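You operate a simulated robot arm through the tools that you are given. There is no shell and no other tool.

Carry out the task below with a simulated robot arm. There is one attempt and no reset: what you move stays moved.

JOB
Switch the mill off, then move its beaker to the black plate, brush up the dust, dial to rough.
Fine: spill no meal; use the purple brush and put it back where it stood. Set down upright: black beaker, purple brush. What is to be rubbed or washed off counts as gone when no trace of it is left.

It is judged by the outcome, as a careful person would: the job done as asked, and still so three seconds after it is handed in. It fails if anything else is knocked over, pushed out of place, dropped, spilled or broken.

ROBOT AND FRAMES
A 6-joint arm with a two-finger gripper, fixed in place. Base frame: the origin is at the foot of the arm, x ahead of it, y to its left, z up; the work surface is at about z = 0.85. Units: m, degrees, N and s.
With the tool pointing down near the work surface it reaches from about 0.14 to 0.68 m from the base axis. Its first joint turns from -66.0 to 66.0 degrees. Payload 2.45 kg.
The tool frame sits at the grasp point between the pads (the TCP): z along the fingers, y along the line on which they close. The tips reach 0.03 m beyond it. Largest opening 0.106 m; the body of the gripper starts 0.079 m behind the TCP.
Orientation is that of the tool frame in the base frame, as [roll, pitch, yaw] about the fixed x, y, z axes, in that order (R = Rz(yaw) Ry(pitch) Rx(roll)). With the fingers straight down and closing along the base's y, the tool's x points along the base's -x, its y along +y and its z along -z.

CONTROLS
- The arm moves only by the tool step_arm. Its arguments are lists of equal length, an entry for each row: "dp": the shift along the tool's x, y, z in units of 300 mm (1.0 is 300 mm), a list of three; "angular": the turn, a rotation vector about the tool's x, y, z in units of 90 degrees (1.0 is 90 degrees), a list of three; "grip": the finger opening in mm, from 0 to 106. In form: {"dp": [[x, y, z], ...], "angular": [[rx, ry, rz], ...], "grip": [grip, ...]}. A call has 1 to 20 rows; each row is the pose to reach, as a shift and turn from the pose commanded when the call began, along the tool's axes at that moment. A call with a number of a shift or a turn outside -1 to 1 is refused whole. Rows are played at 5 a second. More than 0.05 m and 8.6 degrees between two rows, or a gripper value outside its range, and nothing of the call is played. A pose out of reach is approached as far as the arm can. The call stops where the force on the tool passes 40 N (or 10 N more than at its start, if that is more) or the arm is blocked; 0.2 s more then pass. The fingers move at their own pace (about 0.153 m/s each) and stop on an object; they squeeze with about 28 N. The grip force told is the motor's: it shows also when the fingers shut on nothing. Time passes only in rows, and 0.2 s behind the last, so rows that repeat a pose let the fingers close. It gives the time, the measured TCP pose, the force on the tool (base axes), the opening and the grip force at its end, in the units of the frame above (readings bear some noise), with the torque about the TCP (base axes, N m) and any sound that the robot's microphone picked up.
- Cameras (640 x 400 px; columns grow to the right, rows downward): "scene" is fixed at [0.0587, 0.4089, 1.4128]; the picture's right is [-0.76, -0.65, 0.00], its down [-0.33, 0.38, -0.87] and it looks along [0.56, -0.66, -0.50] (base axes); focal length 335 px, centre (320, 200). "wrist" rides on the gripper at [0.076, -0.002, -0.106] in the tool frame; the picture's right is [0.02, 1.00, 0.00], its down [-0.78, 0.02, -0.62] and it looks along [-0.62, 0.01, 0.78] (tool axes); focal length 247 px, centre (320, 200). There is no depth. A picture from a camera that has moved, and an enlarged one, comes with that camera's place and axes in the base frame and with its lens.
- capture(camera): a new picture of that camera. The clock stands still meanwhile.
- zoom(camera, box): a new picture of the part [left, top, right, bottom] of that camera's present view, enlarged. The clock stands still meanwhile.
- hand_in(): hands the job in; it is judged then, once.

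Nothing tells you positions but the pictures and the camera data. Unless the task says otherwise, let go and move clear before handing in.

The tools are called after ">>>" as a command line: name --argument value ..., lists and objects as JSON in quotes. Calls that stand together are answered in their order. step_arm: Moves the arm, as the interface text tells. Its arguments: {"type":"object","properties":{"dp":{"type":"array"},"angular":{"type":"array"},"grip":{"type":"array"}},"required":["dp","angular","grip"]} The other tools are called the same way: capture (camera) takes a picture; zoom (camera, box) takes an enlarged picture of a part of a camera's view; hand_in () hands the job in.

At the start:

```text
time: 0.0
tcp_pos: [0.43, -0.1188, 1.2303]
orientation: [-180.0, 0.0, -180.0]
ft_force: [0.7, 0.0, -0.1]
wrist_torque: [-0.01, -0.02, -0.03]
opening: 0.1059
finger_force: 0.0
```

scene: 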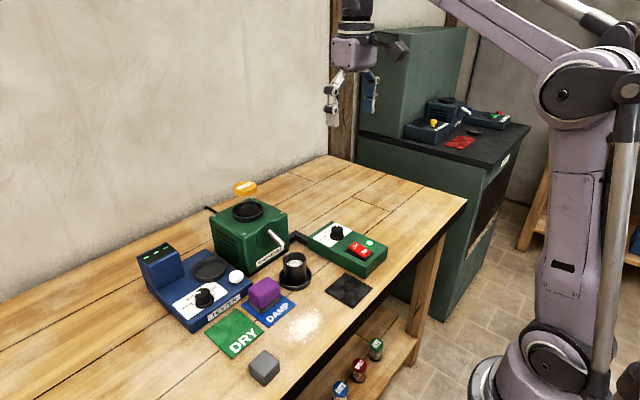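
wrist: 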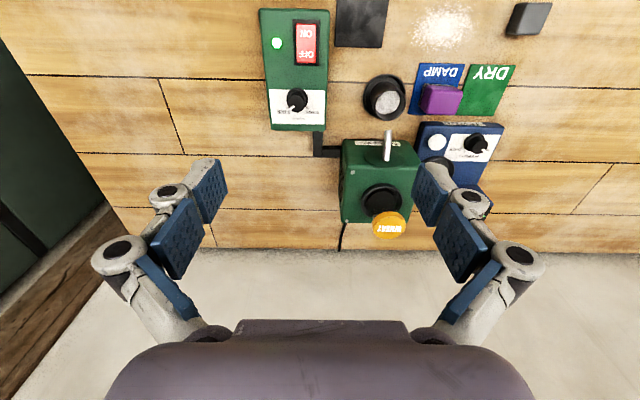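

I see a green mill with its green control box (red rocker, dial), a black beaker in front of the mill, a purple brush/block on a "DAMP" card, a green "DRY" card, a pale dust patch and a black plate. I'll look closer before moving.

>>> zoom --camera "scene" --box '[200, 170, 400, 295]'

>>> zoom --camera "scene" --box '[130, 230, 370, 390]'

>>> zoom --camera "wrist" --box '[240, 0, 400, 140]'

>>> zoom --camera "wrist" --box '[340, 0, 560, 240]'

```text
3.20 times, centred on (300, 232) of scene
camera zoom: at [0.0587, 0.4089, 1.4128], right [-0.76, -0.65, 0.0], down [-0.33, 0.38, -0.87], along [0.56, -0.66, -0.5], focal length 1071 px, centre (384, 96)
```

zoom: 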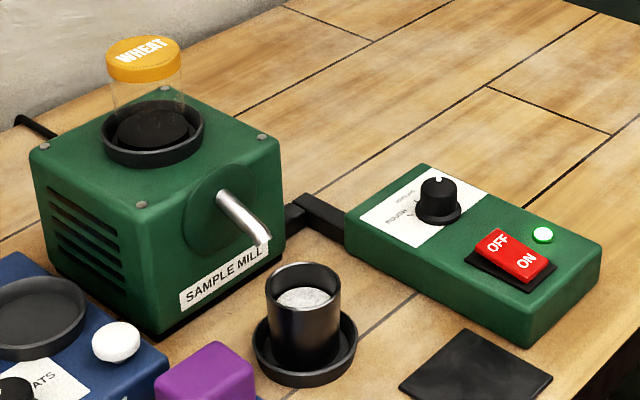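

```text
2.50 times, centred on (250, 310) of scene
camera zoom: at [0.0587, 0.4089, 1.4128], right [-0.76, -0.65, 0.0], down [-0.33, 0.38, -0.87], along [0.56, -0.66, -0.5], focal length 837 px, centre (495, -75)
```

zoom: 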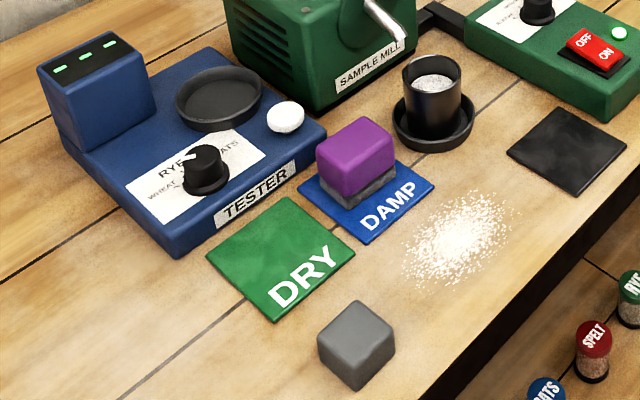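

```text
2.86 times, centred on (320, 70) of wrist
camera zoom: at [0.3538, -0.1204, 1.3365], right [-0.02, 1.0, 0.0], down [0.78, 0.02, 0.62], along [0.62, 0.01, -0.78], focal length 706 px, centre (320, 571)
```

zoom: 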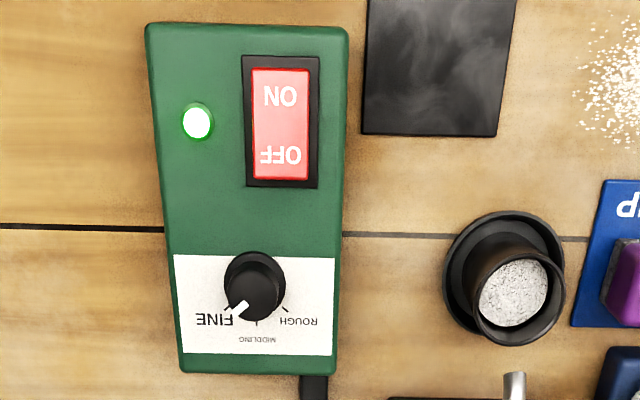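

```text
1.67 times, centred on (450, 120) of wrist
camera zoom: at [0.3538, -0.1204, 1.3365], right [-0.02, 1.0, 0.0], down [0.78, 0.02, 0.62], along [0.62, 0.01, -0.78], focal length 412 px, centre (103, 333)
```

zoom: 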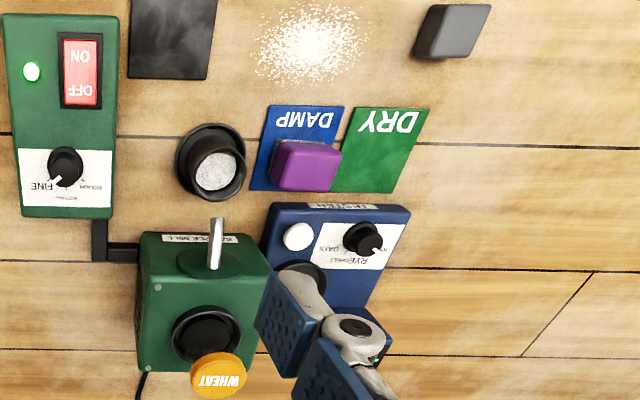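

The mill is running (green lamp lit, red rocker set to ON), the beaker sits in a saucer under the spout at about (0.48, 0.00), the plate is near (0.37, -0.06), dust near (0.38, 0.08), the purple brush near (0.48, 0.09). I'll move the wrist camera closer for a more precise look before touching anything.

>>> step_arm --dp '[[0.0583, 0.0492, 0.1083], [0.1167, 0.0983, 0.2167], [0.175, 0.1475, 0.325], [0.2333, 0.1967, 0.4333], [0.2333, 0.1967, 0.4333]]' --angular '[[0, 0, 0], [0, 0, 0], [0, 0, 0], [0, 0, 0], [0, 0, 0]]' --grip '[106, 106, 106, 106, 106]'

>>> capture --camera "wrist"

>>> capture --camera "scene"

```text
time: 1.2
tcp_pos: [0.3581, -0.0579, 1.103]
orientation: [-180.0, 0.0, -179.9]
ft_force: [-0.6, -0.3, 0.2]
wrist_torque: [-0.01, 0.0, -0.01]
opening: 0.1059
finger_force: 0.0
```

```text
taken
camera wrist: at [0.2819, -0.0599, 1.2081], right [-0.02, 1.0, 0.0], down [0.78, 0.02, 0.62], along [0.62, 0.01, -0.78], focal length 247 px, centre (320, 200)
```

wrist: 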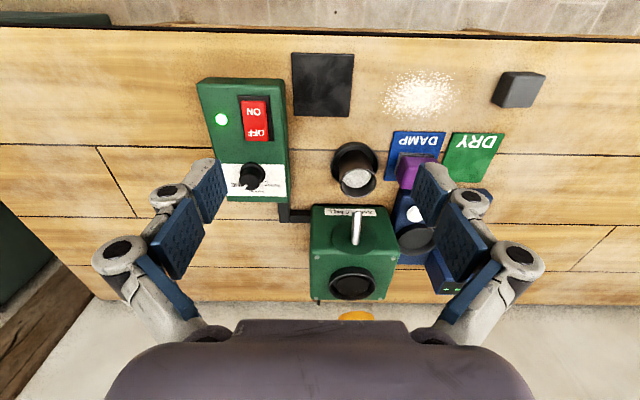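

```text
taken
```

scene: 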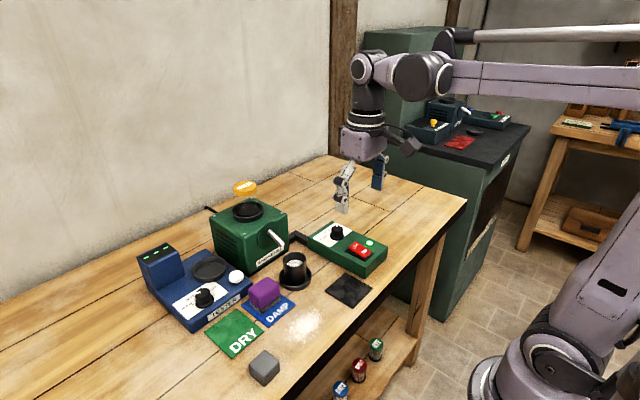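

Now the camera is nearer. I'll zoom in on the control box, the beaker and spout, and the brush.

>>> zoom --camera "wrist" --box '[190, 60, 310, 210]'

>>> zoom --camera "wrist" --box '[280, 40, 440, 260]'

>>> zoom --camera "wrist" --box '[360, 40, 560, 200]'

>>> zoom --camera "scene" --box '[230, 200, 350, 300]'

>>> zoom --camera "scene" --box '[300, 210, 400, 290]'

```text
2.67 times, centred on (250, 135) of wrist
camera zoom: at [0.2819, -0.0599, 1.2081], right [-0.02, 1.0, 0.0], down [0.78, 0.02, 0.62], along [0.62, 0.01, -0.78], focal length 659 px, centre (507, 373)
```

zoom: 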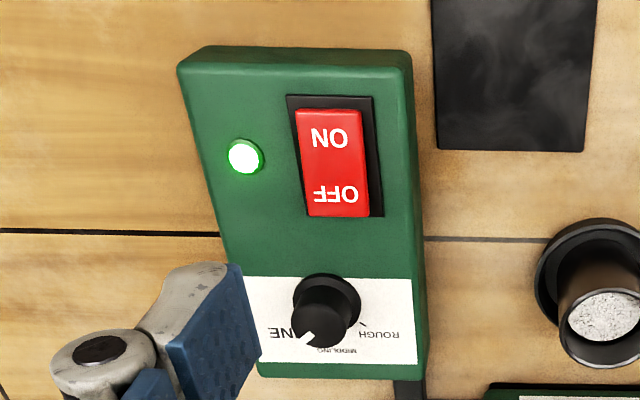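

```text
1.82 times, centred on (360, 150) of wrist
camera zoom: at [0.2819, -0.0599, 1.2081], right [-0.02, 1.0, 0.0], down [0.78, 0.02, 0.62], along [0.62, 0.01, -0.78], focal length 449 px, centre (247, 291)
```

zoom: 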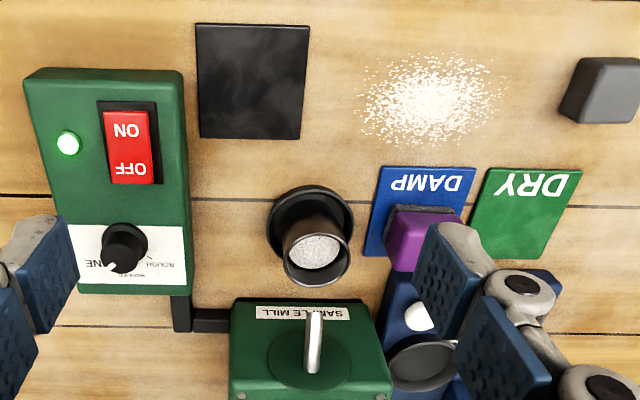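

```text
2.50 times, centred on (460, 120) of wrist
camera zoom: at [0.2819, -0.0599, 1.2081], right [-0.02, 1.0, 0.0], down [0.78, 0.02, 0.62], along [0.62, 0.01, -0.78], focal length 617 px, centre (-30, 400)
```

zoom: 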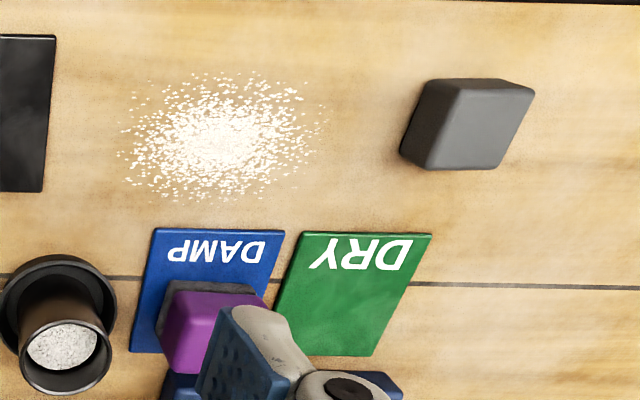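

```text
4.00 times, centred on (290, 250) of scene
camera zoom: at [0.0586, 0.4089, 1.4128], right [-0.76, -0.65, 0.0], down [-0.33, 0.38, -0.87], along [0.56, -0.66, -0.5], focal length 1338 px, centre (440, 0)
```

zoom: 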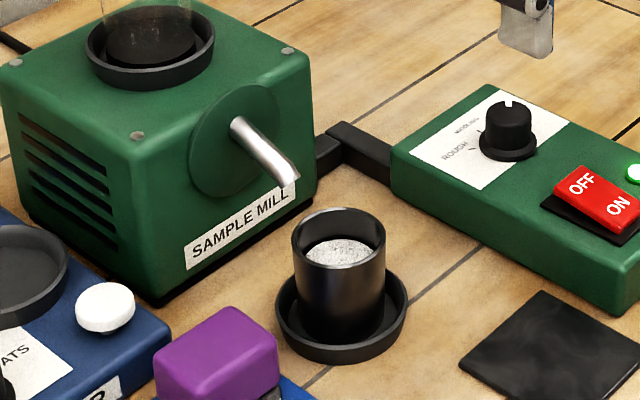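

```text
5.00 times, centred on (350, 250) of scene
camera zoom: at [0.0586, 0.4089, 1.4128], right [-0.76, -0.65, 0.0], down [-0.33, 0.38, -0.87], along [0.56, -0.66, -0.5], focal length 1673 px, centre (170, -50)
```

zoom: 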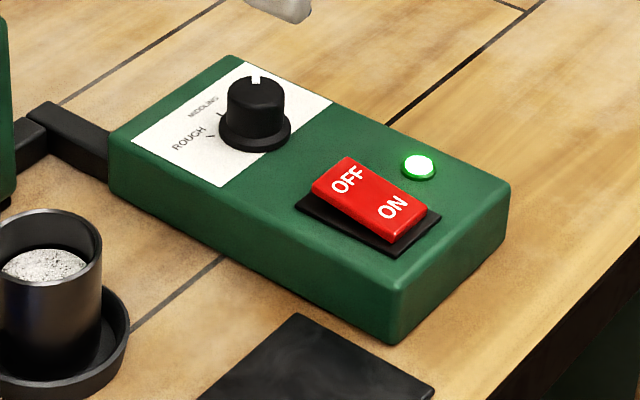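

The OFF end of the rocker stands proud at about (0.412, -0.139, 0.911). I'll close the fingers and go above it.

>>> step_arm --dp '[[-0.0458, -0.066, 0.1], [-0.0917, -0.132, 0.2], [-0.1375, -0.198, 0.31], [-0.1833, -0.264, 0.42], [-0.1833, -0.264, 0.45], [-0.1833, -0.264, 0.45], [-0.1833, -0.264, 0.45]]' --angular '[[0, 0, 0], [0, 0, 0], [0, 0, 0], [0, 0, 0], [0, 0, 0], [0, 0, 0], [0, 0, 0]]' --grip '[0, 0, 0, 0, 0, 0, 0]'

>>> capture --camera "wrist"

>>> zoom --camera "scene" --box '[290, 180, 410, 280]'

```text
time: 2.8
tcp_pos: [0.4147, -0.1401, 0.9667]
orientation: [-180.0, 0.0, 180.0]
ft_force: [-0.1, 0.0, -0.6]
wrist_torque: [-0.03, -0.01, -0.02]
opening: 0.0
finger_force: 28.0
```

```text
taken
camera wrist: at [0.3384, -0.1426, 1.0734], right [-0.02, 1.0, 0.0], down [0.78, 0.02, 0.62], along [0.62, 0.01, -0.78], focal length 247 px, centre (320, 200)
```

wrist: 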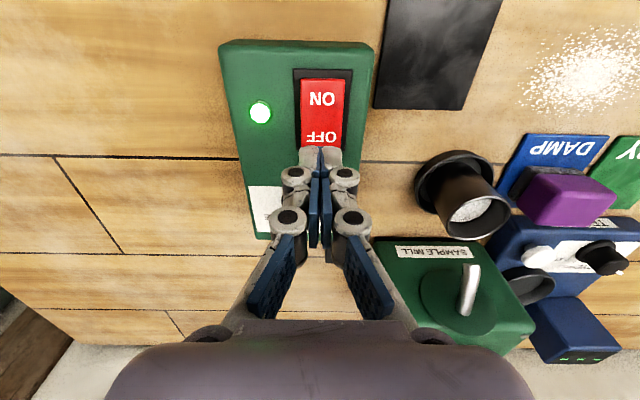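

```text
4.00 times, centred on (350, 230) of scene
camera zoom: at [0.0587, 0.4089, 1.4128], right [-0.76, -0.65, 0.0], down [-0.33, 0.38, -0.87], along [0.56, -0.66, -0.5], focal length 1338 px, centre (200, 80)
```

zoom: 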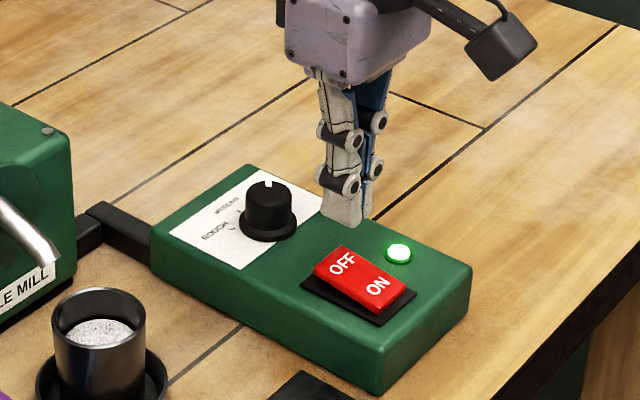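

The closed fingertips are right above the OFF half of the rocker. I'll press down slowly.

>>> step_arm --dp '[[0, 0, 0.04], [0, 0, 0.065], [0, 0, 0.075], [0, 0, 0.085], [0, 0, 0.095], [0, 0, 0.105], [0, 0, 0.115]]' --angular '[[0, 0, 0], [0, 0, 0], [0, 0, 0], [0, 0, 0], [0, 0, 0], [0, 0, 0], [0, 0, 0]]' --grip '[0, 0, 0, 0, 0, 0, 0]'

>>> zoom --camera "scene" --box '[290, 180, 410, 280]'

>>> zoom --camera "wrist" --box '[220, 20, 400, 180]'

```text
time: 4.4
tcp_pos: [0.4158, -0.1393, 0.9314]
orientation: [-180.0, 0.0, -179.9]
ft_force: [-0.4, 0.0, 0.8]
wrist_torque: [0.01, -0.03, -0.01]
opening: 0.006
finger_force: 28.6
```

```text
4.00 times, centred on (350, 230) of scene
camera zoom: at [0.0587, 0.4089, 1.4128], right [-0.76, -0.65, 0.0], down [-0.33, 0.38, -0.87], along [0.56, -0.66, -0.5], focal length 1338 px, centre (200, 80)
```

zoom: 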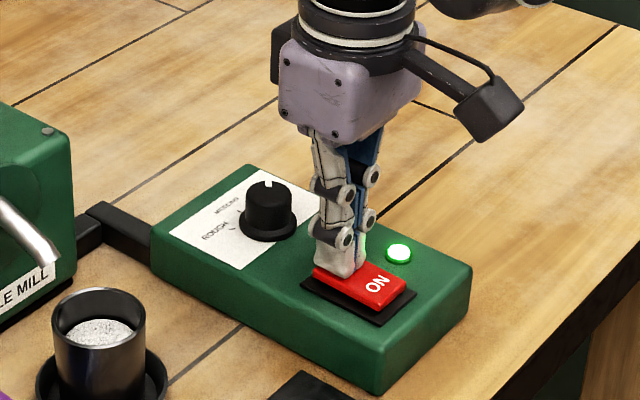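

```text
2.50 times, centred on (310, 100) of wrist
camera zoom: at [0.3393, -0.1401, 1.0369], right [-0.02, 1.0, 0.0], down [0.78, 0.02, 0.62], along [0.62, 0.01, -0.78], focal length 617 px, centre (345, 450)
```

zoom: 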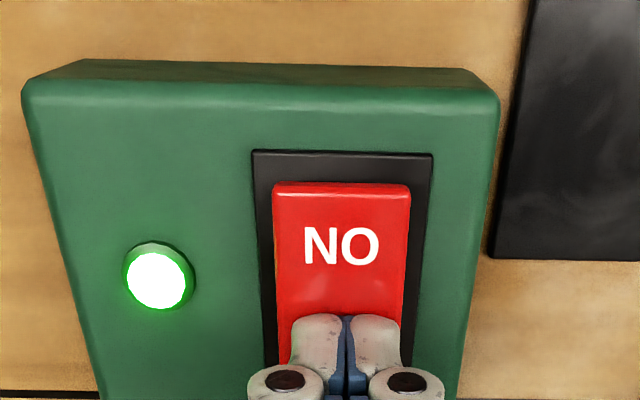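

The lamp is still lit and contact force is only about 1 N, so I'll press further in small steps.

>>> step_arm --dp '[[0, 0, 0.007], [0, 0, 0.014], [0, 0, 0.021], [0, 0, 0.028]]' --angular '[[0, 0, 0], [0, 0, 0], [0, 0, 0], [0, 0, 0]]' --grip '[0, 0, 0, 0]'

>>> zoom --camera "scene" --box '[290, 180, 410, 280]'

```text
time: 5.0
tcp_pos: [0.4159, -0.1391, 0.9307]
orientation: [180.0, 0.0, 179.9]
ft_force: [-1.2, 1.5, 8.4]
wrist_torque: [0.01, 0.14, -0.01]
opening: 0.0058
finger_force: 28.6
stopped in row 2: the force on the tool passed its limit at 49 N (the readings are from after the stop); the commanded pose is now the measured one
```

```text
4.00 times, centred on (350, 230) of scene
camera zoom: at [0.0585, 0.409, 1.4128], right [-0.76, -0.65, 0.0], down [-0.33, 0.38, -0.87], along [0.56, -0.66, -0.5], focal length 1338 px, centre (200, 80)
```

zoom: 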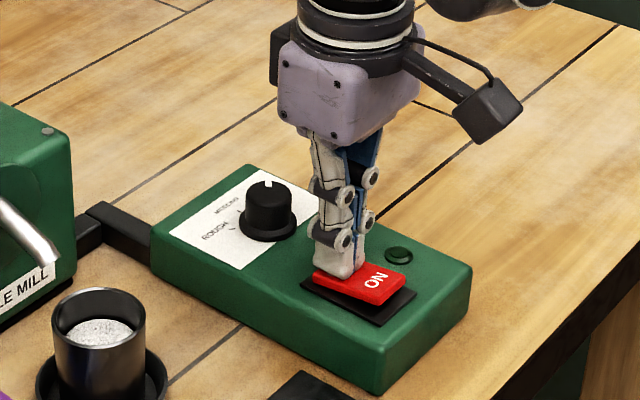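

The lamp has gone dark and the rocker has flipped to OFF. I'll lift clear and move to a viewpoint for the beaker.

>>> step_arm --dp '[[0, 0, -0.1], [0, 0, -0.25], [0.05, 0.1, -0.35], [0.1, 0.2, -0.4], [0.15, 0.3, -0.4], [0.15, 0.4, -0.4], [0.15, 0.45, -0.4], [0.15, 0.45, -0.4]]' --angular '[[0, 0, 0], [0, 0, 0], [0, 0, 0], [0, 0, 0], [0, 0, 0], [0, 0, 0], [0, 0, 0], [0, 0, 0]]' --grip '[0, 0, 106, 106, 106, 106, 106, 106]'

>>> capture --camera "wrist"

>>> capture --camera "scene"

```text
time: 6.8
tcp_pos: [0.3705, -0.0061, 1.0475]
orientation: [180.0, 0.1, -180.0]
ft_force: [-0.1, -0.2, -0.8]
wrist_torque: [-0.03, 0.01, 0.0]
opening: 0.1059
finger_force: 0.1
```

```text
taken
camera wrist: at [0.2946, -0.0077, 1.1536], right [-0.02, 1.0, 0.0], down [0.78, 0.02, 0.62], along [0.62, 0.01, -0.78], focal length 247 px, centre (320, 200)
```

wrist: 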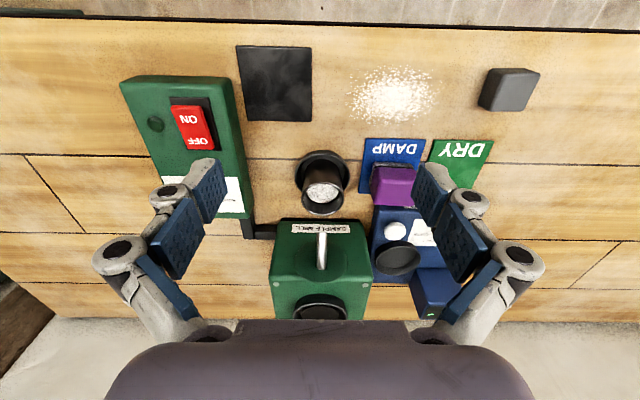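

```text
taken
```

scene: 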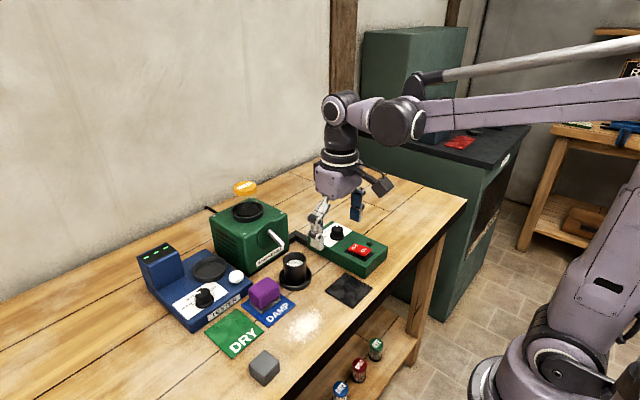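

Let me examine the beaker, saucer and spout closely from here.

>>> zoom --camera "wrist" --box '[270, 130, 380, 280]'

>>> zoom --camera "scene" --box '[255, 220, 335, 300]'

>>> zoom --camera "wrist" --box '[330, 50, 550, 220]'

```text
2.67 times, centred on (325, 205) of wrist
camera zoom: at [0.2946, -0.0077, 1.1536], right [-0.02, 1.0, 0.0], down [0.78, 0.02, 0.62], along [0.62, 0.01, -0.78], focal length 659 px, centre (307, 187)
```

zoom: 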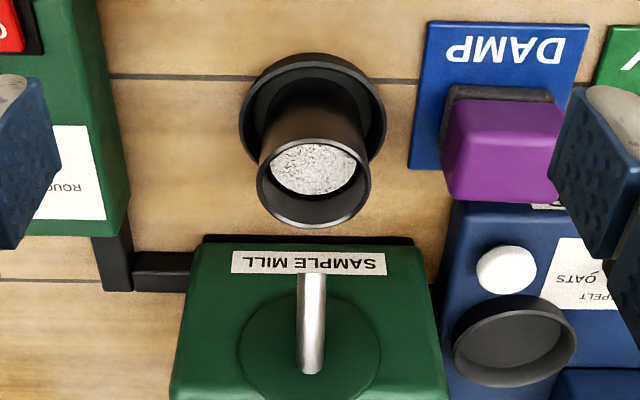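

```text
5.00 times, centred on (295, 260) of scene
camera zoom: at [0.0586, 0.4089, 1.4128], right [-0.76, -0.65, 0.0], down [-0.33, 0.38, -0.87], along [0.56, -0.66, -0.5], focal length 1673 px, centre (445, -100)
```

zoom: 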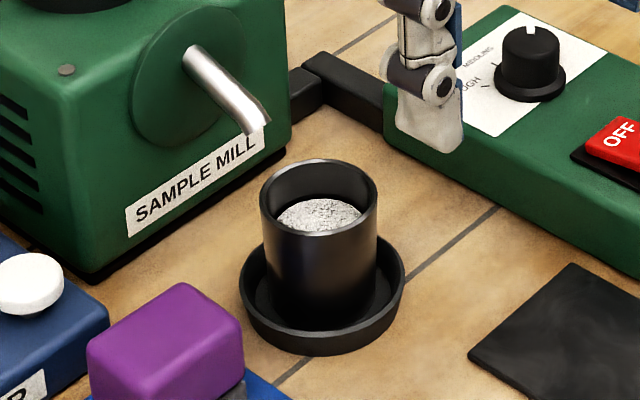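

```text
2.35 times, centred on (440, 135) of wrist
camera zoom: at [0.2946, -0.0077, 1.1536], right [-0.02, 1.0, 0.0], down [0.78, 0.02, 0.62], along [0.62, 0.01, -0.78], focal length 581 px, centre (38, 353)
```

zoom: 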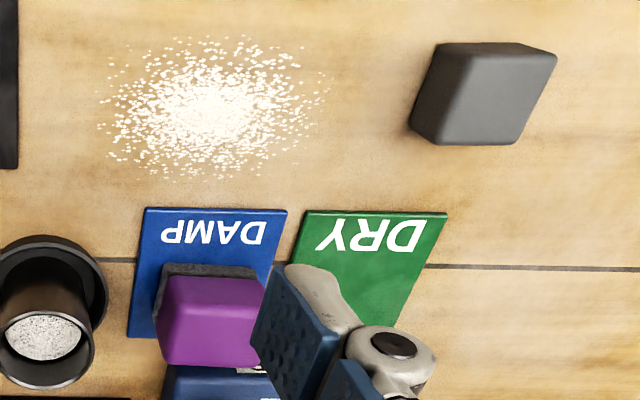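

The beaker's rim centre is at about (0.481, -0.0015, 0.917), its saucer rim about z = 0.865, and the spout ends behind and above the beaker. I'll go above the beaker with the fingers open 80 mm and check the alignment.

>>> step_arm --dp '[[-0.1, 0.005, 0.03], [-0.22, 0.01, 0.07], [-0.32, 0.0153, 0.12], [-0.3667, 0.0153, 0.17], [-0.3667, 0.0153, 0.17], [-0.3667, 0.0153, 0.17]]' --angular '[[0, 0, 0], [0, 0, 0], [0, 0, 0], [0, 0, 0], [0, 0, 0], [0, 0, 0]]' --grip '[80, 80, 80, 80, 80, 80]'

>>> capture --camera "wrist"

>>> zoom --camera "scene" --box '[215, 150, 375, 310]'

```text
time: 8.2
tcp_pos: [0.4815, -0.0005, 0.9989]
orientation: [179.9, 0.0, 179.9]
ft_force: [-0.9, 0.3, -0.3]
wrist_torque: [0.01, 0.01, 0.01]
opening: 0.0801
finger_force: 0.0
```

```text
taken
camera wrist: at [0.4049, -0.0023, 1.1037], right [-0.02, 1.0, 0.0], down [0.78, 0.02, 0.62], along [0.62, 0.01, -0.78], focal length 247 px, centre (320, 200)
```

wrist: 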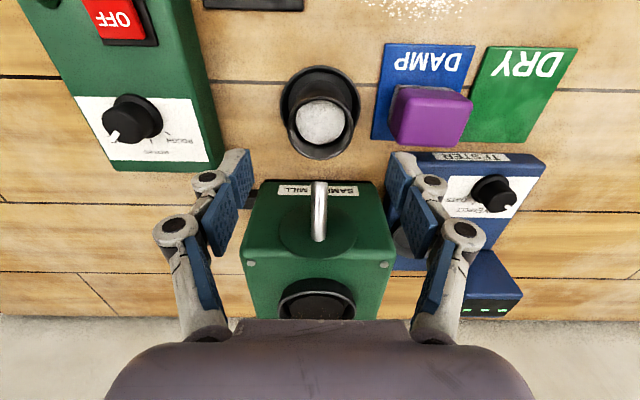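

```text
2.50 times, centred on (295, 230) of scene
camera zoom: at [0.0587, 0.4089, 1.4128], right [-0.76, -0.65, 0.0], down [-0.33, 0.38, -0.87], along [0.56, -0.66, -0.5], focal length 837 px, centre (382, 125)
```

zoom: 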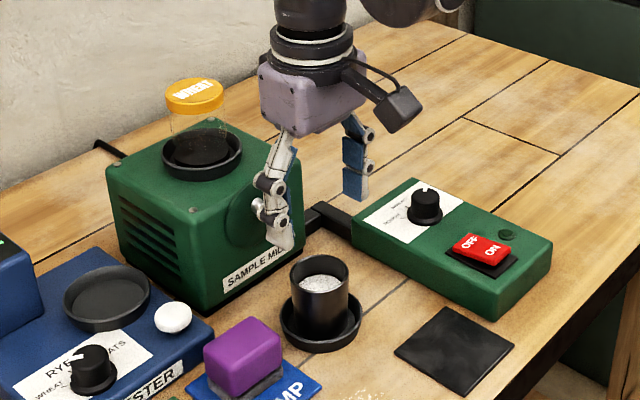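

>>> zoom --camera "wrist" --box '[260, 50, 400, 190]'

>>> zoom --camera "wrist" --box '[360, 30, 500, 170]'

```text
2.86 times, centred on (330, 120) of wrist
camera zoom: at [0.4049, -0.0023, 1.1037], right [-0.02, 1.0, 0.0], down [0.78, 0.02, 0.62], along [0.62, 0.01, -0.78], focal length 706 px, centre (291, 429)
```

zoom: 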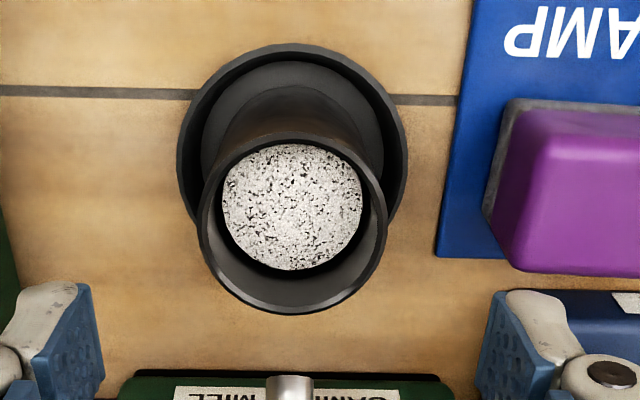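

```text
2.86 times, centred on (430, 100) of wrist
camera zoom: at [0.4049, -0.0023, 1.1037], right [-0.02, 1.0, 0.0], down [0.78, 0.02, 0.62], along [0.62, 0.01, -0.78], focal length 706 px, centre (6, 486)
```

zoom: 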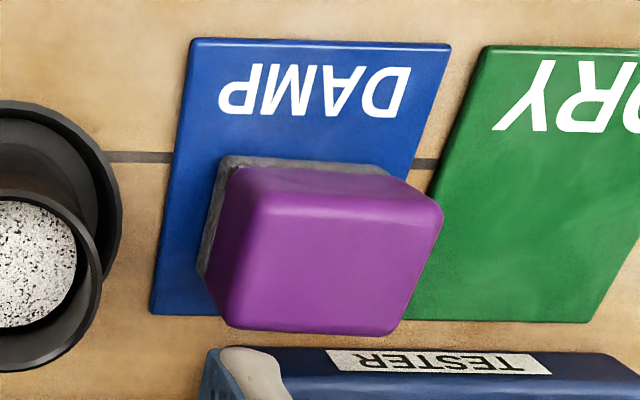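

The gripper is centred over the beaker. I'll descend to TCP z ≈ 0.909 so that the tips stay above the saucer's rim, then close.

>>> step_arm --dp '[[0, 0, 0.1], [0, 0, 0.2], [0, 0, 0.26], [0, 0, 0.295], [0, 0, 0.295], [0, 0, 0.295]]' --angular '[[0, 0, 0], [0, 0, 0], [0, 0, 0], [0, 0, 0], [0, 0, 0], [0, 0, 0]]' --grip '[80, 80, 80, 80, 80, 80]'

>>> capture --camera "wrist"

>>> zoom --camera "scene" --box '[235, 190, 355, 310]'

```text
time: 9.6
tcp_pos: [0.4813, 0.0005, 0.9127]
orientation: [179.9, 0.1, -180.0]
ft_force: [0.8, 1.0, 0.0]
wrist_torque: [0.01, 0.01, -0.01]
opening: 0.08
finger_force: 0.0
```

```text
taken
camera wrist: at [0.4043, -0.0009, 1.0179], right [-0.02, 1.0, 0.0], down [0.78, 0.02, 0.62], along [0.62, 0.01, -0.78], focal length 247 px, centre (320, 200)
```

wrist: 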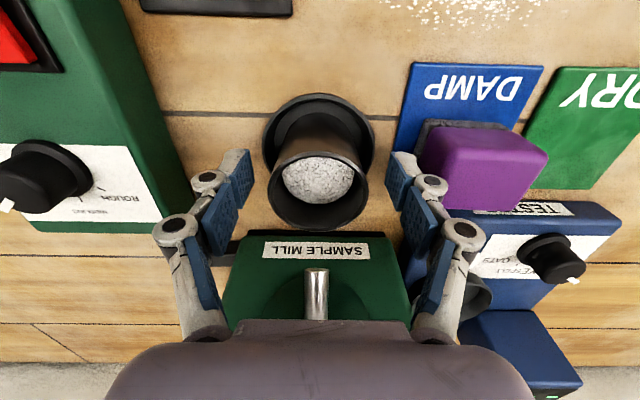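

```text
3.33 times, centred on (295, 250) of scene
camera zoom: at [0.0587, 0.4089, 1.4128], right [-0.76, -0.65, 0.0], down [-0.33, 0.38, -0.87], along [0.56, -0.66, -0.5], focal length 1115 px, centre (403, 33)
```

zoom: 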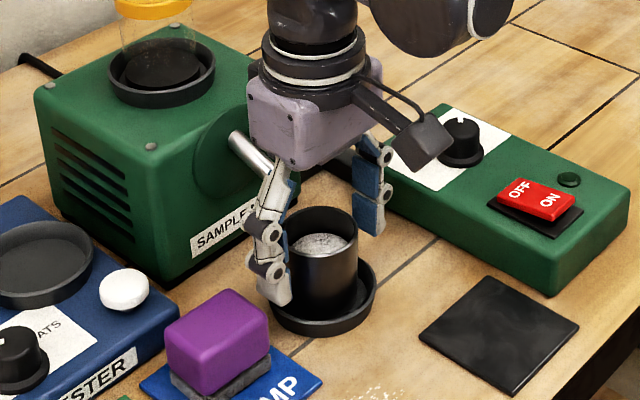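

The fingers straddle the beaker above the saucer. I'll close on it.

>>> step_arm --dp '[[0, 0, 0], [0, 0, 0], [0, 0, 0], [0, 0, 0]]' --angular '[[0, 0, 0], [0, 0, 0], [0, 0, 0], [0, 0, 0]]' --grip '[60, 45, 40, 40]'

>>> zoom --camera "scene" --box '[235, 190, 355, 310]'

```text
time: 10.6
tcp_pos: [0.4812, 0.0009, 0.9131]
orientation: [180.0, 0.1, -180.0]
ft_force: [-0.4, -0.1, 5.6]
wrist_torque: [-0.03, -0.01, -0.02]
opening: 0.0517
finger_force: 28.4
```

```text
3.33 times, centred on (295, 250) of scene
camera zoom: at [0.0586, 0.4089, 1.4128], right [-0.76, -0.65, 0.0], down [-0.33, 0.38, -0.87], along [0.56, -0.66, -0.5], focal length 1115 px, centre (403, 33)
```

zoom: 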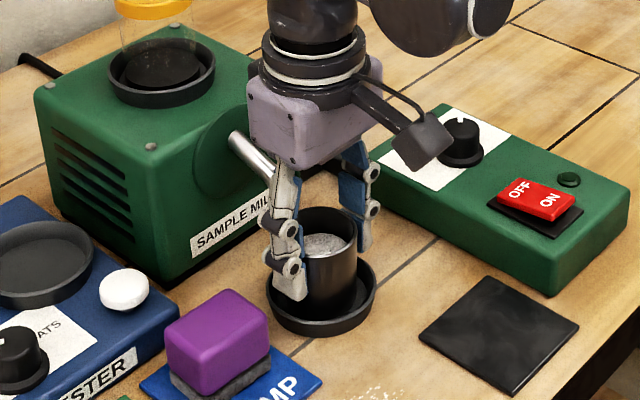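

Grip holds at 52 mm. I'll lift gently, drawing slightly toward the base to stay clear of the spout, then check.

>>> step_arm --dp '[[0, 0, -0.0133], [0, 0, -0.0333], [0.0033, 0, -0.06], [0.01, 0, -0.0867], [0.0233, 0, -0.1133], [0.0467, 0, -0.1267], [0.06, 0, -0.1333], [0.06, 0, -0.1333]]' --angular '[[0, 0, 0], [0, 0, 0], [0, 0, 0], [0, 0, 0], [0, 0, 0], [0, 0, 0], [0, 0, 0], [0, 0, 0]]' --grip '[40, 40, 40, 40, 40, 40, 40, 40]'

>>> capture --camera "wrist"

>>> zoom --camera "scene" --box '[235, 190, 395, 310]'

```text
time: 12.4
tcp_pos: [0.4627, -0.0001, 0.9508]
orientation: [179.8, 0.0, 180.0]
ft_force: [-0.5, 0.0, -1.7]
wrist_torque: [-0.01, -0.01, 0.02]
opening: 0.0518
finger_force: 27.7
```

```text
taken
camera wrist: at [0.3868, -0.0013, 1.0565], right [-0.02, 1.0, 0.0], down [0.78, 0.02, 0.62], along [0.62, 0.01, -0.78], focal length 247 px, centre (320, 200)
```

wrist: 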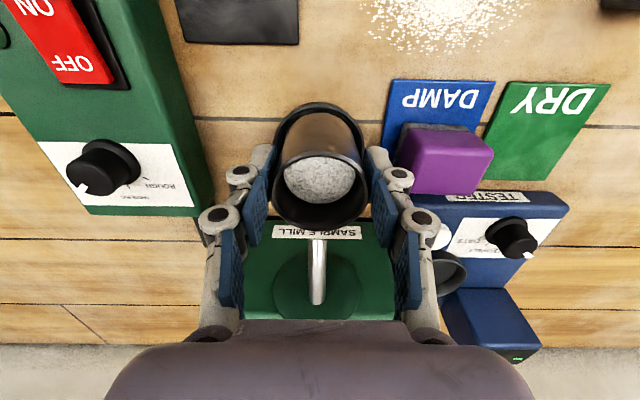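

```text
3.33 times, centred on (315, 250) of scene
camera zoom: at [0.0587, 0.4089, 1.4128], right [-0.76, -0.65, 0.0], down [-0.33, 0.38, -0.87], along [0.56, -0.66, -0.5], focal length 1115 px, centre (337, 33)
```

zoom: 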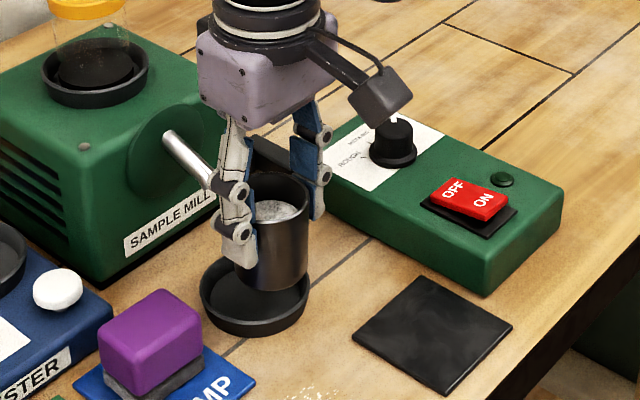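

The beaker is out of its saucer, level, nothing spilled. Now I'll carry it to above the black plate.

>>> step_arm --dp '[[0.015, -0.009, 0], [0.045, -0.027, 0], [0.085, -0.05, 0], [0.13, -0.077, 0], [0.175, -0.103, 0], [0.22, -0.13, 0], [0.26, -0.153, 0], [0.29, -0.171, 0], [0.307, -0.181, 0], [0.3133, -0.185, 0], [0.3133, -0.185, 0], [0.3133, -0.185, 0]]' --angular '[[0, 0, 0], [0, 0, 0], [0, 0, 0], [0, 0, 0], [0, 0, 0], [0, 0, 0], [0, 0, 0], [0, 0, 0], [0, 0, 0], [0, 0, 0], [0, 0, 0], [0, 0, 0]]' --grip '[40, 40, 40, 40, 40, 40, 40, 40, 40, 40, 40, 40]'

>>> capture --camera "wrist"

>>> zoom --camera "scene" --box '[270, 210, 430, 330]'

```text
time: 15.0
tcp_pos: [0.3687, -0.0551, 0.95]
orientation: [179.9, 0.0, 180.0]
ft_force: [-0.4, -0.1, -0.6]
wrist_torque: [-0.03, 0.0, 0.01]
opening: 0.0517
finger_force: 27.9
```

```text
taken
camera wrist: at [0.293, -0.0568, 1.0557], right [-0.02, 1.0, 0.0], down [0.78, 0.02, 0.62], along [0.62, 0.01, -0.78], focal length 247 px, centre (320, 200)
```

wrist: 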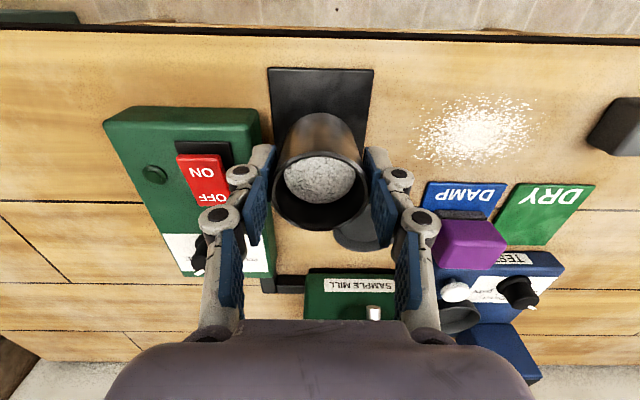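

```text
3.33 times, centred on (350, 270) of scene
camera zoom: at [0.0587, 0.4089, 1.4128], right [-0.76, -0.65, 0.0], down [-0.33, 0.38, -0.87], along [0.56, -0.66, -0.5], focal length 1115 px, centre (220, -33)
```

zoom: 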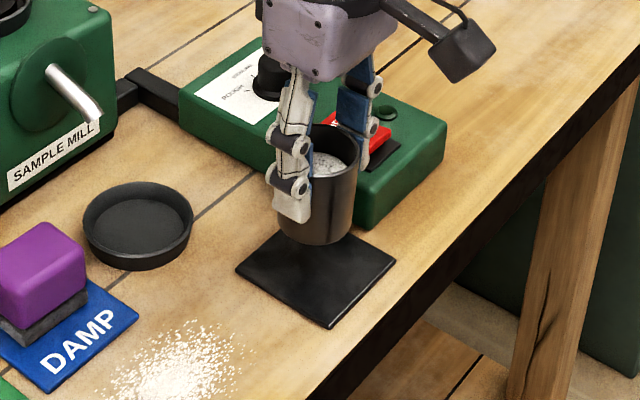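

Beaker is above the plate's centre. I'll lower it in small steps and watch the force for contact.

>>> step_arm --dp '[[0, 0, 0.03], [0, 0, 0.065], [0, 0, 0.09], [0, 0, 0.105], [0, 0, 0.113], [0, 0, 0.12], [0, 0, 0.12]]' --angular '[[0, 0, 0], [0, 0, 0], [0, 0, 0], [0, 0, 0], [0, 0, 0], [0, 0, 0], [0, 0, 0]]' --grip '[40, 40, 40, 40, 40, 40, 40]'

>>> zoom --camera "scene" --box '[300, 230, 400, 310]'

```text
time: 16.6
tcp_pos: [0.3696, -0.0553, 0.9143]
orientation: [180.0, 0.0, -179.9]
ft_force: [-0.2, -0.2, -1.3]
wrist_torque: [-0.02, 0.01, 0.01]
opening: 0.0519
finger_force: 28.3
```

```text
5.00 times, centred on (350, 270) of scene
camera zoom: at [0.0587, 0.4089, 1.4128], right [-0.76, -0.65, 0.0], down [-0.33, 0.38, -0.87], along [0.56, -0.66, -0.5], focal length 1673 px, centre (170, -150)
```

zoom: 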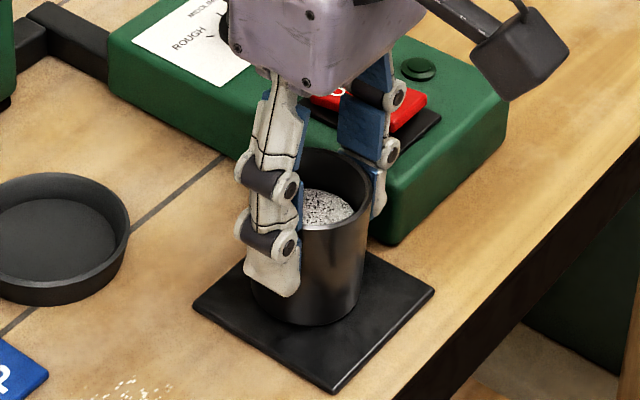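

>>> step_arm --dp '[[0, 0, 0.0033], [0, 0, 0.0067], [0, 0, 0.0067]]' --angular '[[0, 0, 0], [0, 0, 0], [0, 0, 0]]' --grip '[40, 40, 40]'

```text
time: 17.4
tcp_pos: [0.3702, -0.0558, 0.9131]
orientation: [-180.0, 0.2, 180.0]
ft_force: [2.3, -1.2, 13.9]
wrist_torque: [-0.04, -0.14, -0.01]
opening: 0.0518
finger_force: 28.1
```

Contact felt (about 14 N upward), so the beaker stands on the plate. I'll ease off about 1 mm and open just enough to release, staying clear of the control box.

>>> step_arm --dp '[[0, 0, -0.003], [0, 0, -0.003], [0, 0, -0.003], [0, 0, -0.003], [0, 0, -0.003]]' --angular '[[0, 0, 0], [0, 0, 0], [0, 0, 0], [0, 0, 0], [0, 0, 0]]' --grip '[40, 40, 54, 60, 64]'

>>> zoom --camera "scene" --box '[300, 230, 400, 310]'

>>> capture --camera "wrist"

```text
time: 18.6
tcp_pos: [0.3707, -0.0546, 0.9132]
orientation: [179.8, 0.0, 179.9]
ft_force: [0.5, 0.2, -0.4]
wrist_torque: [0.02, -0.01, 0.03]
opening: 0.0641
finger_force: 0.0
```

```text
5.00 times, centred on (350, 270) of scene
camera zoom: at [0.0587, 0.4089, 1.4128], right [-0.76, -0.65, 0.0], down [-0.33, 0.38, -0.87], along [0.56, -0.66, -0.5], focal length 1673 px, centre (170, -150)
```

zoom: 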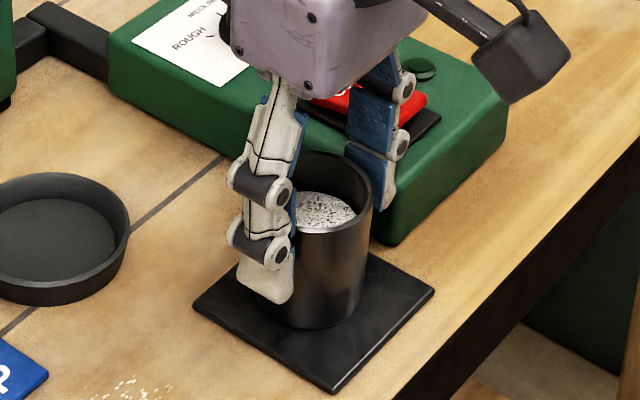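

```text
taken
camera wrist: at [0.2935, -0.0568, 1.0189], right [-0.02, 1.0, 0.0], down [0.78, 0.02, 0.62], along [0.62, 0.01, -0.78], focal length 247 px, centre (320, 200)
```

wrist: 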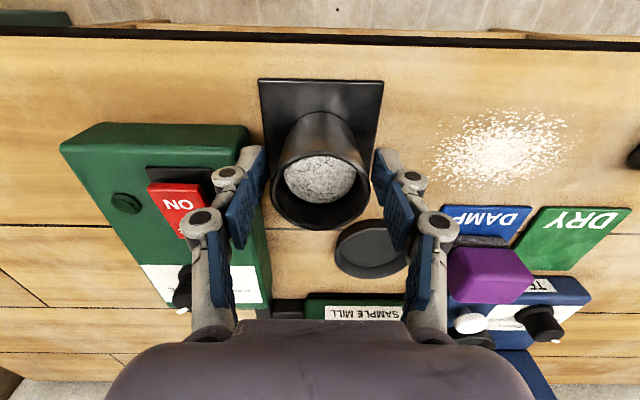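

Released cleanly; the beaker stands upright on the plate. I'll rise straight up, then move to view the brush and the dust.

>>> step_arm --dp '[[0, 0, -0.05], [0, 0, -0.16], [0, 0, -0.3], [0, 0, -0.44], [-0.03, 0.12, -0.48], [-0.06, 0.26, -0.48], [-0.09, 0.4, -0.48], [-0.1033, 0.4833, -0.48], [-0.1033, 0.4833, -0.48], [-0.1033, 0.4833, -0.48]]' --angular '[[0, 0, 0], [0, 0, 0], [0, 0, 0], [0, 0, 0], [0, 0, 0], [0, 0, 0], [0, 0, 0], [0, 0, 0], [0, 0, 0], [0, 0, 0]]' --grip '[64, 64, 64, 64, 64, 106, 106, 106, 106, 106]'

>>> capture --camera "wrist"

>>> zoom --camera "scene" --box '[200, 220, 400, 390]'

```text
time: 20.8
tcp_pos: [0.4006, 0.0902, 1.0554]
orientation: [179.9, -0.1, 179.8]
ft_force: [0.1, 0.7, 0.0]
wrist_torque: [0.02, 0.0, -0.01]
opening: 0.1061
finger_force: 0.2
```

```text
taken
camera wrist: at [0.3248, 0.0879, 1.16], right [-0.02, 1.0, 0.0], down [0.78, 0.02, 0.62], along [0.62, 0.01, -0.78], focal length 247 px, centre (320, 200)
```

wrist: 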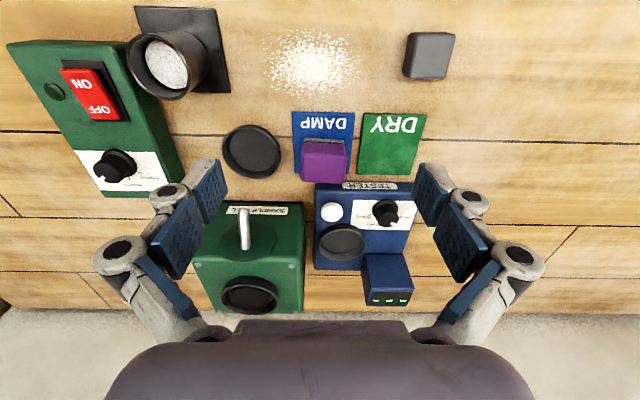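

```text
2.35 times, centred on (300, 305) of scene
camera zoom: at [0.0587, 0.4089, 1.4128], right [-0.76, -0.65, 0.0], down [-0.33, 0.38, -0.87], along [0.56, -0.66, -0.5], focal length 787 px, centre (367, -47)
```

zoom: 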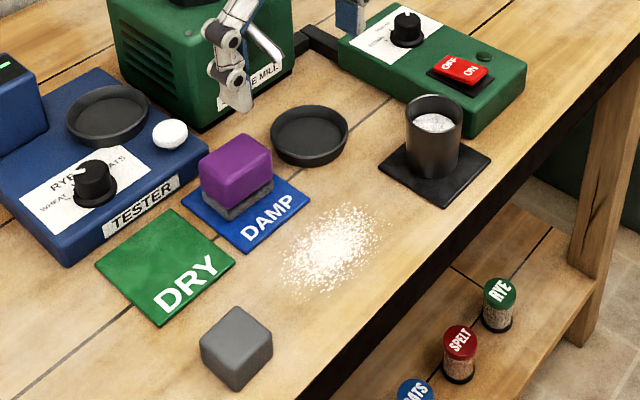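

>>> zoom --camera "wrist" --box '[280, 100, 370, 190]'

>>> zoom --camera "wrist" --box '[230, 10, 390, 120]'

>>> zoom --camera "scene" --box '[230, 260, 310, 330]'

```text
4.44 times, centred on (325, 145) of wrist
camera zoom: at [0.3248, 0.0879, 1.16], right [-0.02, 1.0, 0.0], down [0.78, 0.02, 0.62], along [0.62, 0.01, -0.78], focal length 1098 px, centre (298, 444)
```

zoom: 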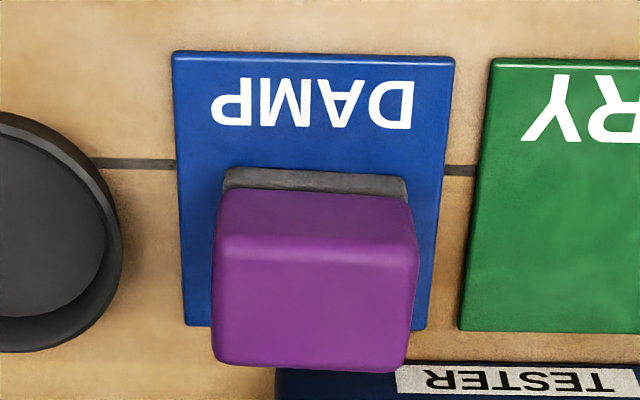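

```text
3.64 times, centred on (310, 65) of wrist
camera zoom: at [0.3248, 0.0879, 1.16], right [-0.02, 1.0, 0.0], down [0.78, 0.02, 0.62], along [0.62, 0.01, -0.78], focal length 898 px, centre (356, 691)
```

zoom: 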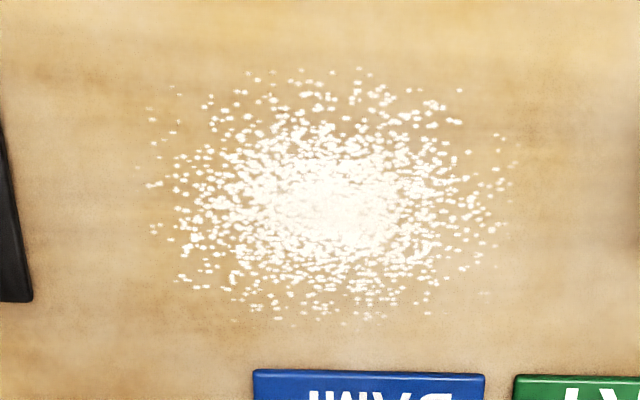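

```text
5.71 times, centred on (270, 295) of scene
camera zoom: at [0.0587, 0.4089, 1.4128], right [-0.76, -0.65, 0.0], down [-0.33, 0.38, -0.87], along [0.56, -0.66, -0.5], focal length 1912 px, centre (606, -343)
```

zoom: 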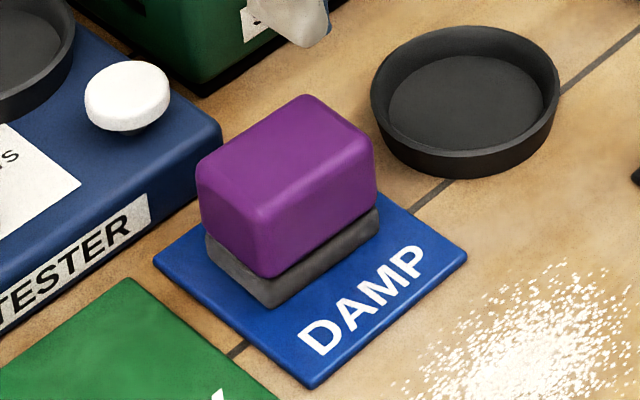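

The purple brush (about 52 mm along y, 40 mm along x) has its top centre at about (0.476, 0.0945, 0.910); the dust covers roughly x 0.345–0.415, y 0.02–0.138. I'll go above the brush with a 75 mm opening and check alignment.

>>> step_arm --dp '[[-0.08, 0.005, 0.05], [-0.17, 0.01, 0.12], [-0.24, 0.0167, 0.2], [-0.2517, 0.0167, 0.25], [-0.2517, 0.0167, 0.25], [-0.2517, 0.0167, 0.25]]' --angular '[[0, 0, 0], [0, 0, 0], [0, 0, 0], [0, 0, 0], [0, 0, 0], [0, 0, 0]]' --grip '[75, 75, 75, 75, 75, 75]'

>>> capture --camera "wrist"

>>> zoom --camera "wrist" --box '[250, 60, 390, 200]'

>>> zoom --camera "scene" --box '[210, 190, 330, 330]'

```text
time: 22.2
tcp_pos: [0.4752, 0.0979, 0.982]
orientation: [179.9, 0.0, 179.9]
ft_force: [-0.7, 0.1, 0.5]
wrist_torque: [0.03, 0.04, 0.01]
opening: 0.0748
finger_force: 0.1
```

```text
taken
camera wrist: at [0.3992, 0.0957, 1.0878], right [-0.02, 1.0, 0.0], down [0.78, 0.02, 0.62], along [0.62, 0.01, -0.78], focal length 247 px, centre (320, 200)
```

wrist: 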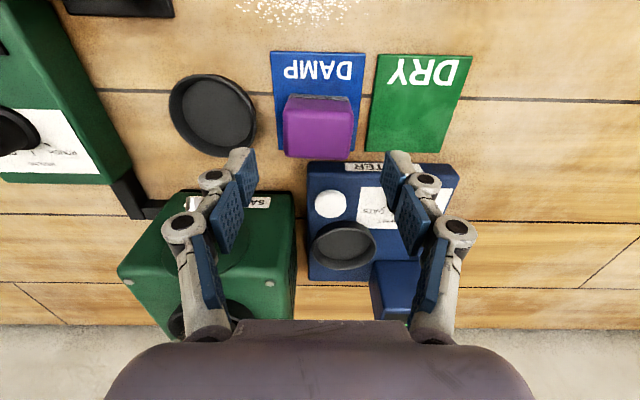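

```text
2.86 times, centred on (320, 130) of wrist
camera zoom: at [0.3992, 0.0957, 1.0878], right [-0.02, 1.0, 0.0], down [0.78, 0.02, 0.62], along [0.62, 0.01, -0.78], focal length 706 px, centre (320, 400)
```

zoom: 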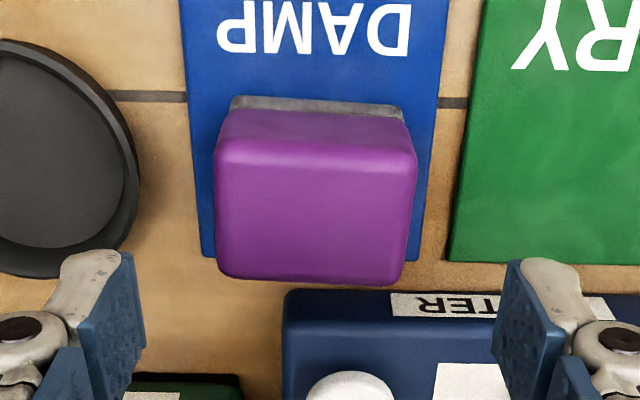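

```text
2.86 times, centred on (270, 260) of scene
camera zoom: at [0.0587, 0.4089, 1.4128], right [-0.76, -0.65, 0.0], down [-0.33, 0.38, -0.87], along [0.56, -0.66, -0.5], focal length 956 px, centre (463, 29)
```

zoom: 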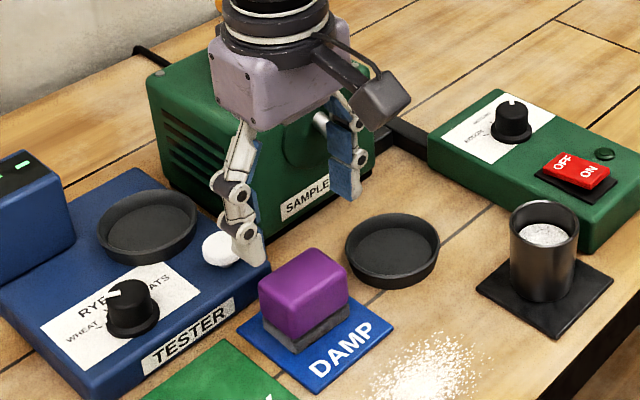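

The brush is nearly centred; I'll shift about 2.5 mm toward -y, descend to TCP z ≈ 0.905 and check before closing.

>>> step_arm --dp '[[-0.0067, -0.0083, 0.08], [-0.0067, -0.0083, 0.17], [-0.0067, -0.0083, 0.22], [-0.0067, -0.0083, 0.25], [-0.0067, -0.0083, 0.25], [-0.0067, -0.0083, 0.25]]' --angular '[[0, 0, 0], [0, 0, 0], [0, 0, 0], [0, 0, 0], [0, 0, 0], [0, 0, 0]]' --grip '[75, 75, 75, 75, 75, 75]'

>>> capture --camera "wrist"

>>> zoom --camera "scene" --box '[220, 220, 320, 330]'

```text
time: 23.6
tcp_pos: [0.4765, 0.0951, 0.9067]
orientation: [180.0, 0.0, 180.0]
ft_force: [0.2, 0.7, 1.4]
wrist_torque: [-0.01, 0.01, -0.02]
opening: 0.0752
finger_force: 0.1
```

```text
taken
camera wrist: at [0.3998, 0.0926, 1.013], right [-0.02, 1.0, 0.0], down [0.78, 0.02, 0.62], along [0.62, 0.01, -0.78], focal length 247 px, centre (320, 200)
```

wrist: 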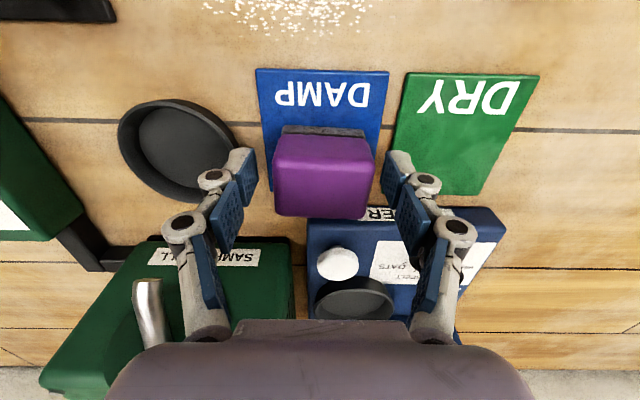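

```text
3.64 times, centred on (270, 275) of scene
camera zoom: at [0.0587, 0.4089, 1.4128], right [-0.76, -0.65, 0.0], down [-0.33, 0.38, -0.87], along [0.56, -0.66, -0.5], focal length 1217 px, centre (502, -73)
```

zoom: 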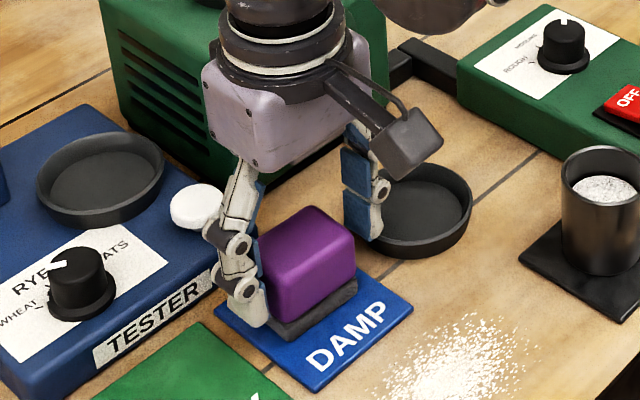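

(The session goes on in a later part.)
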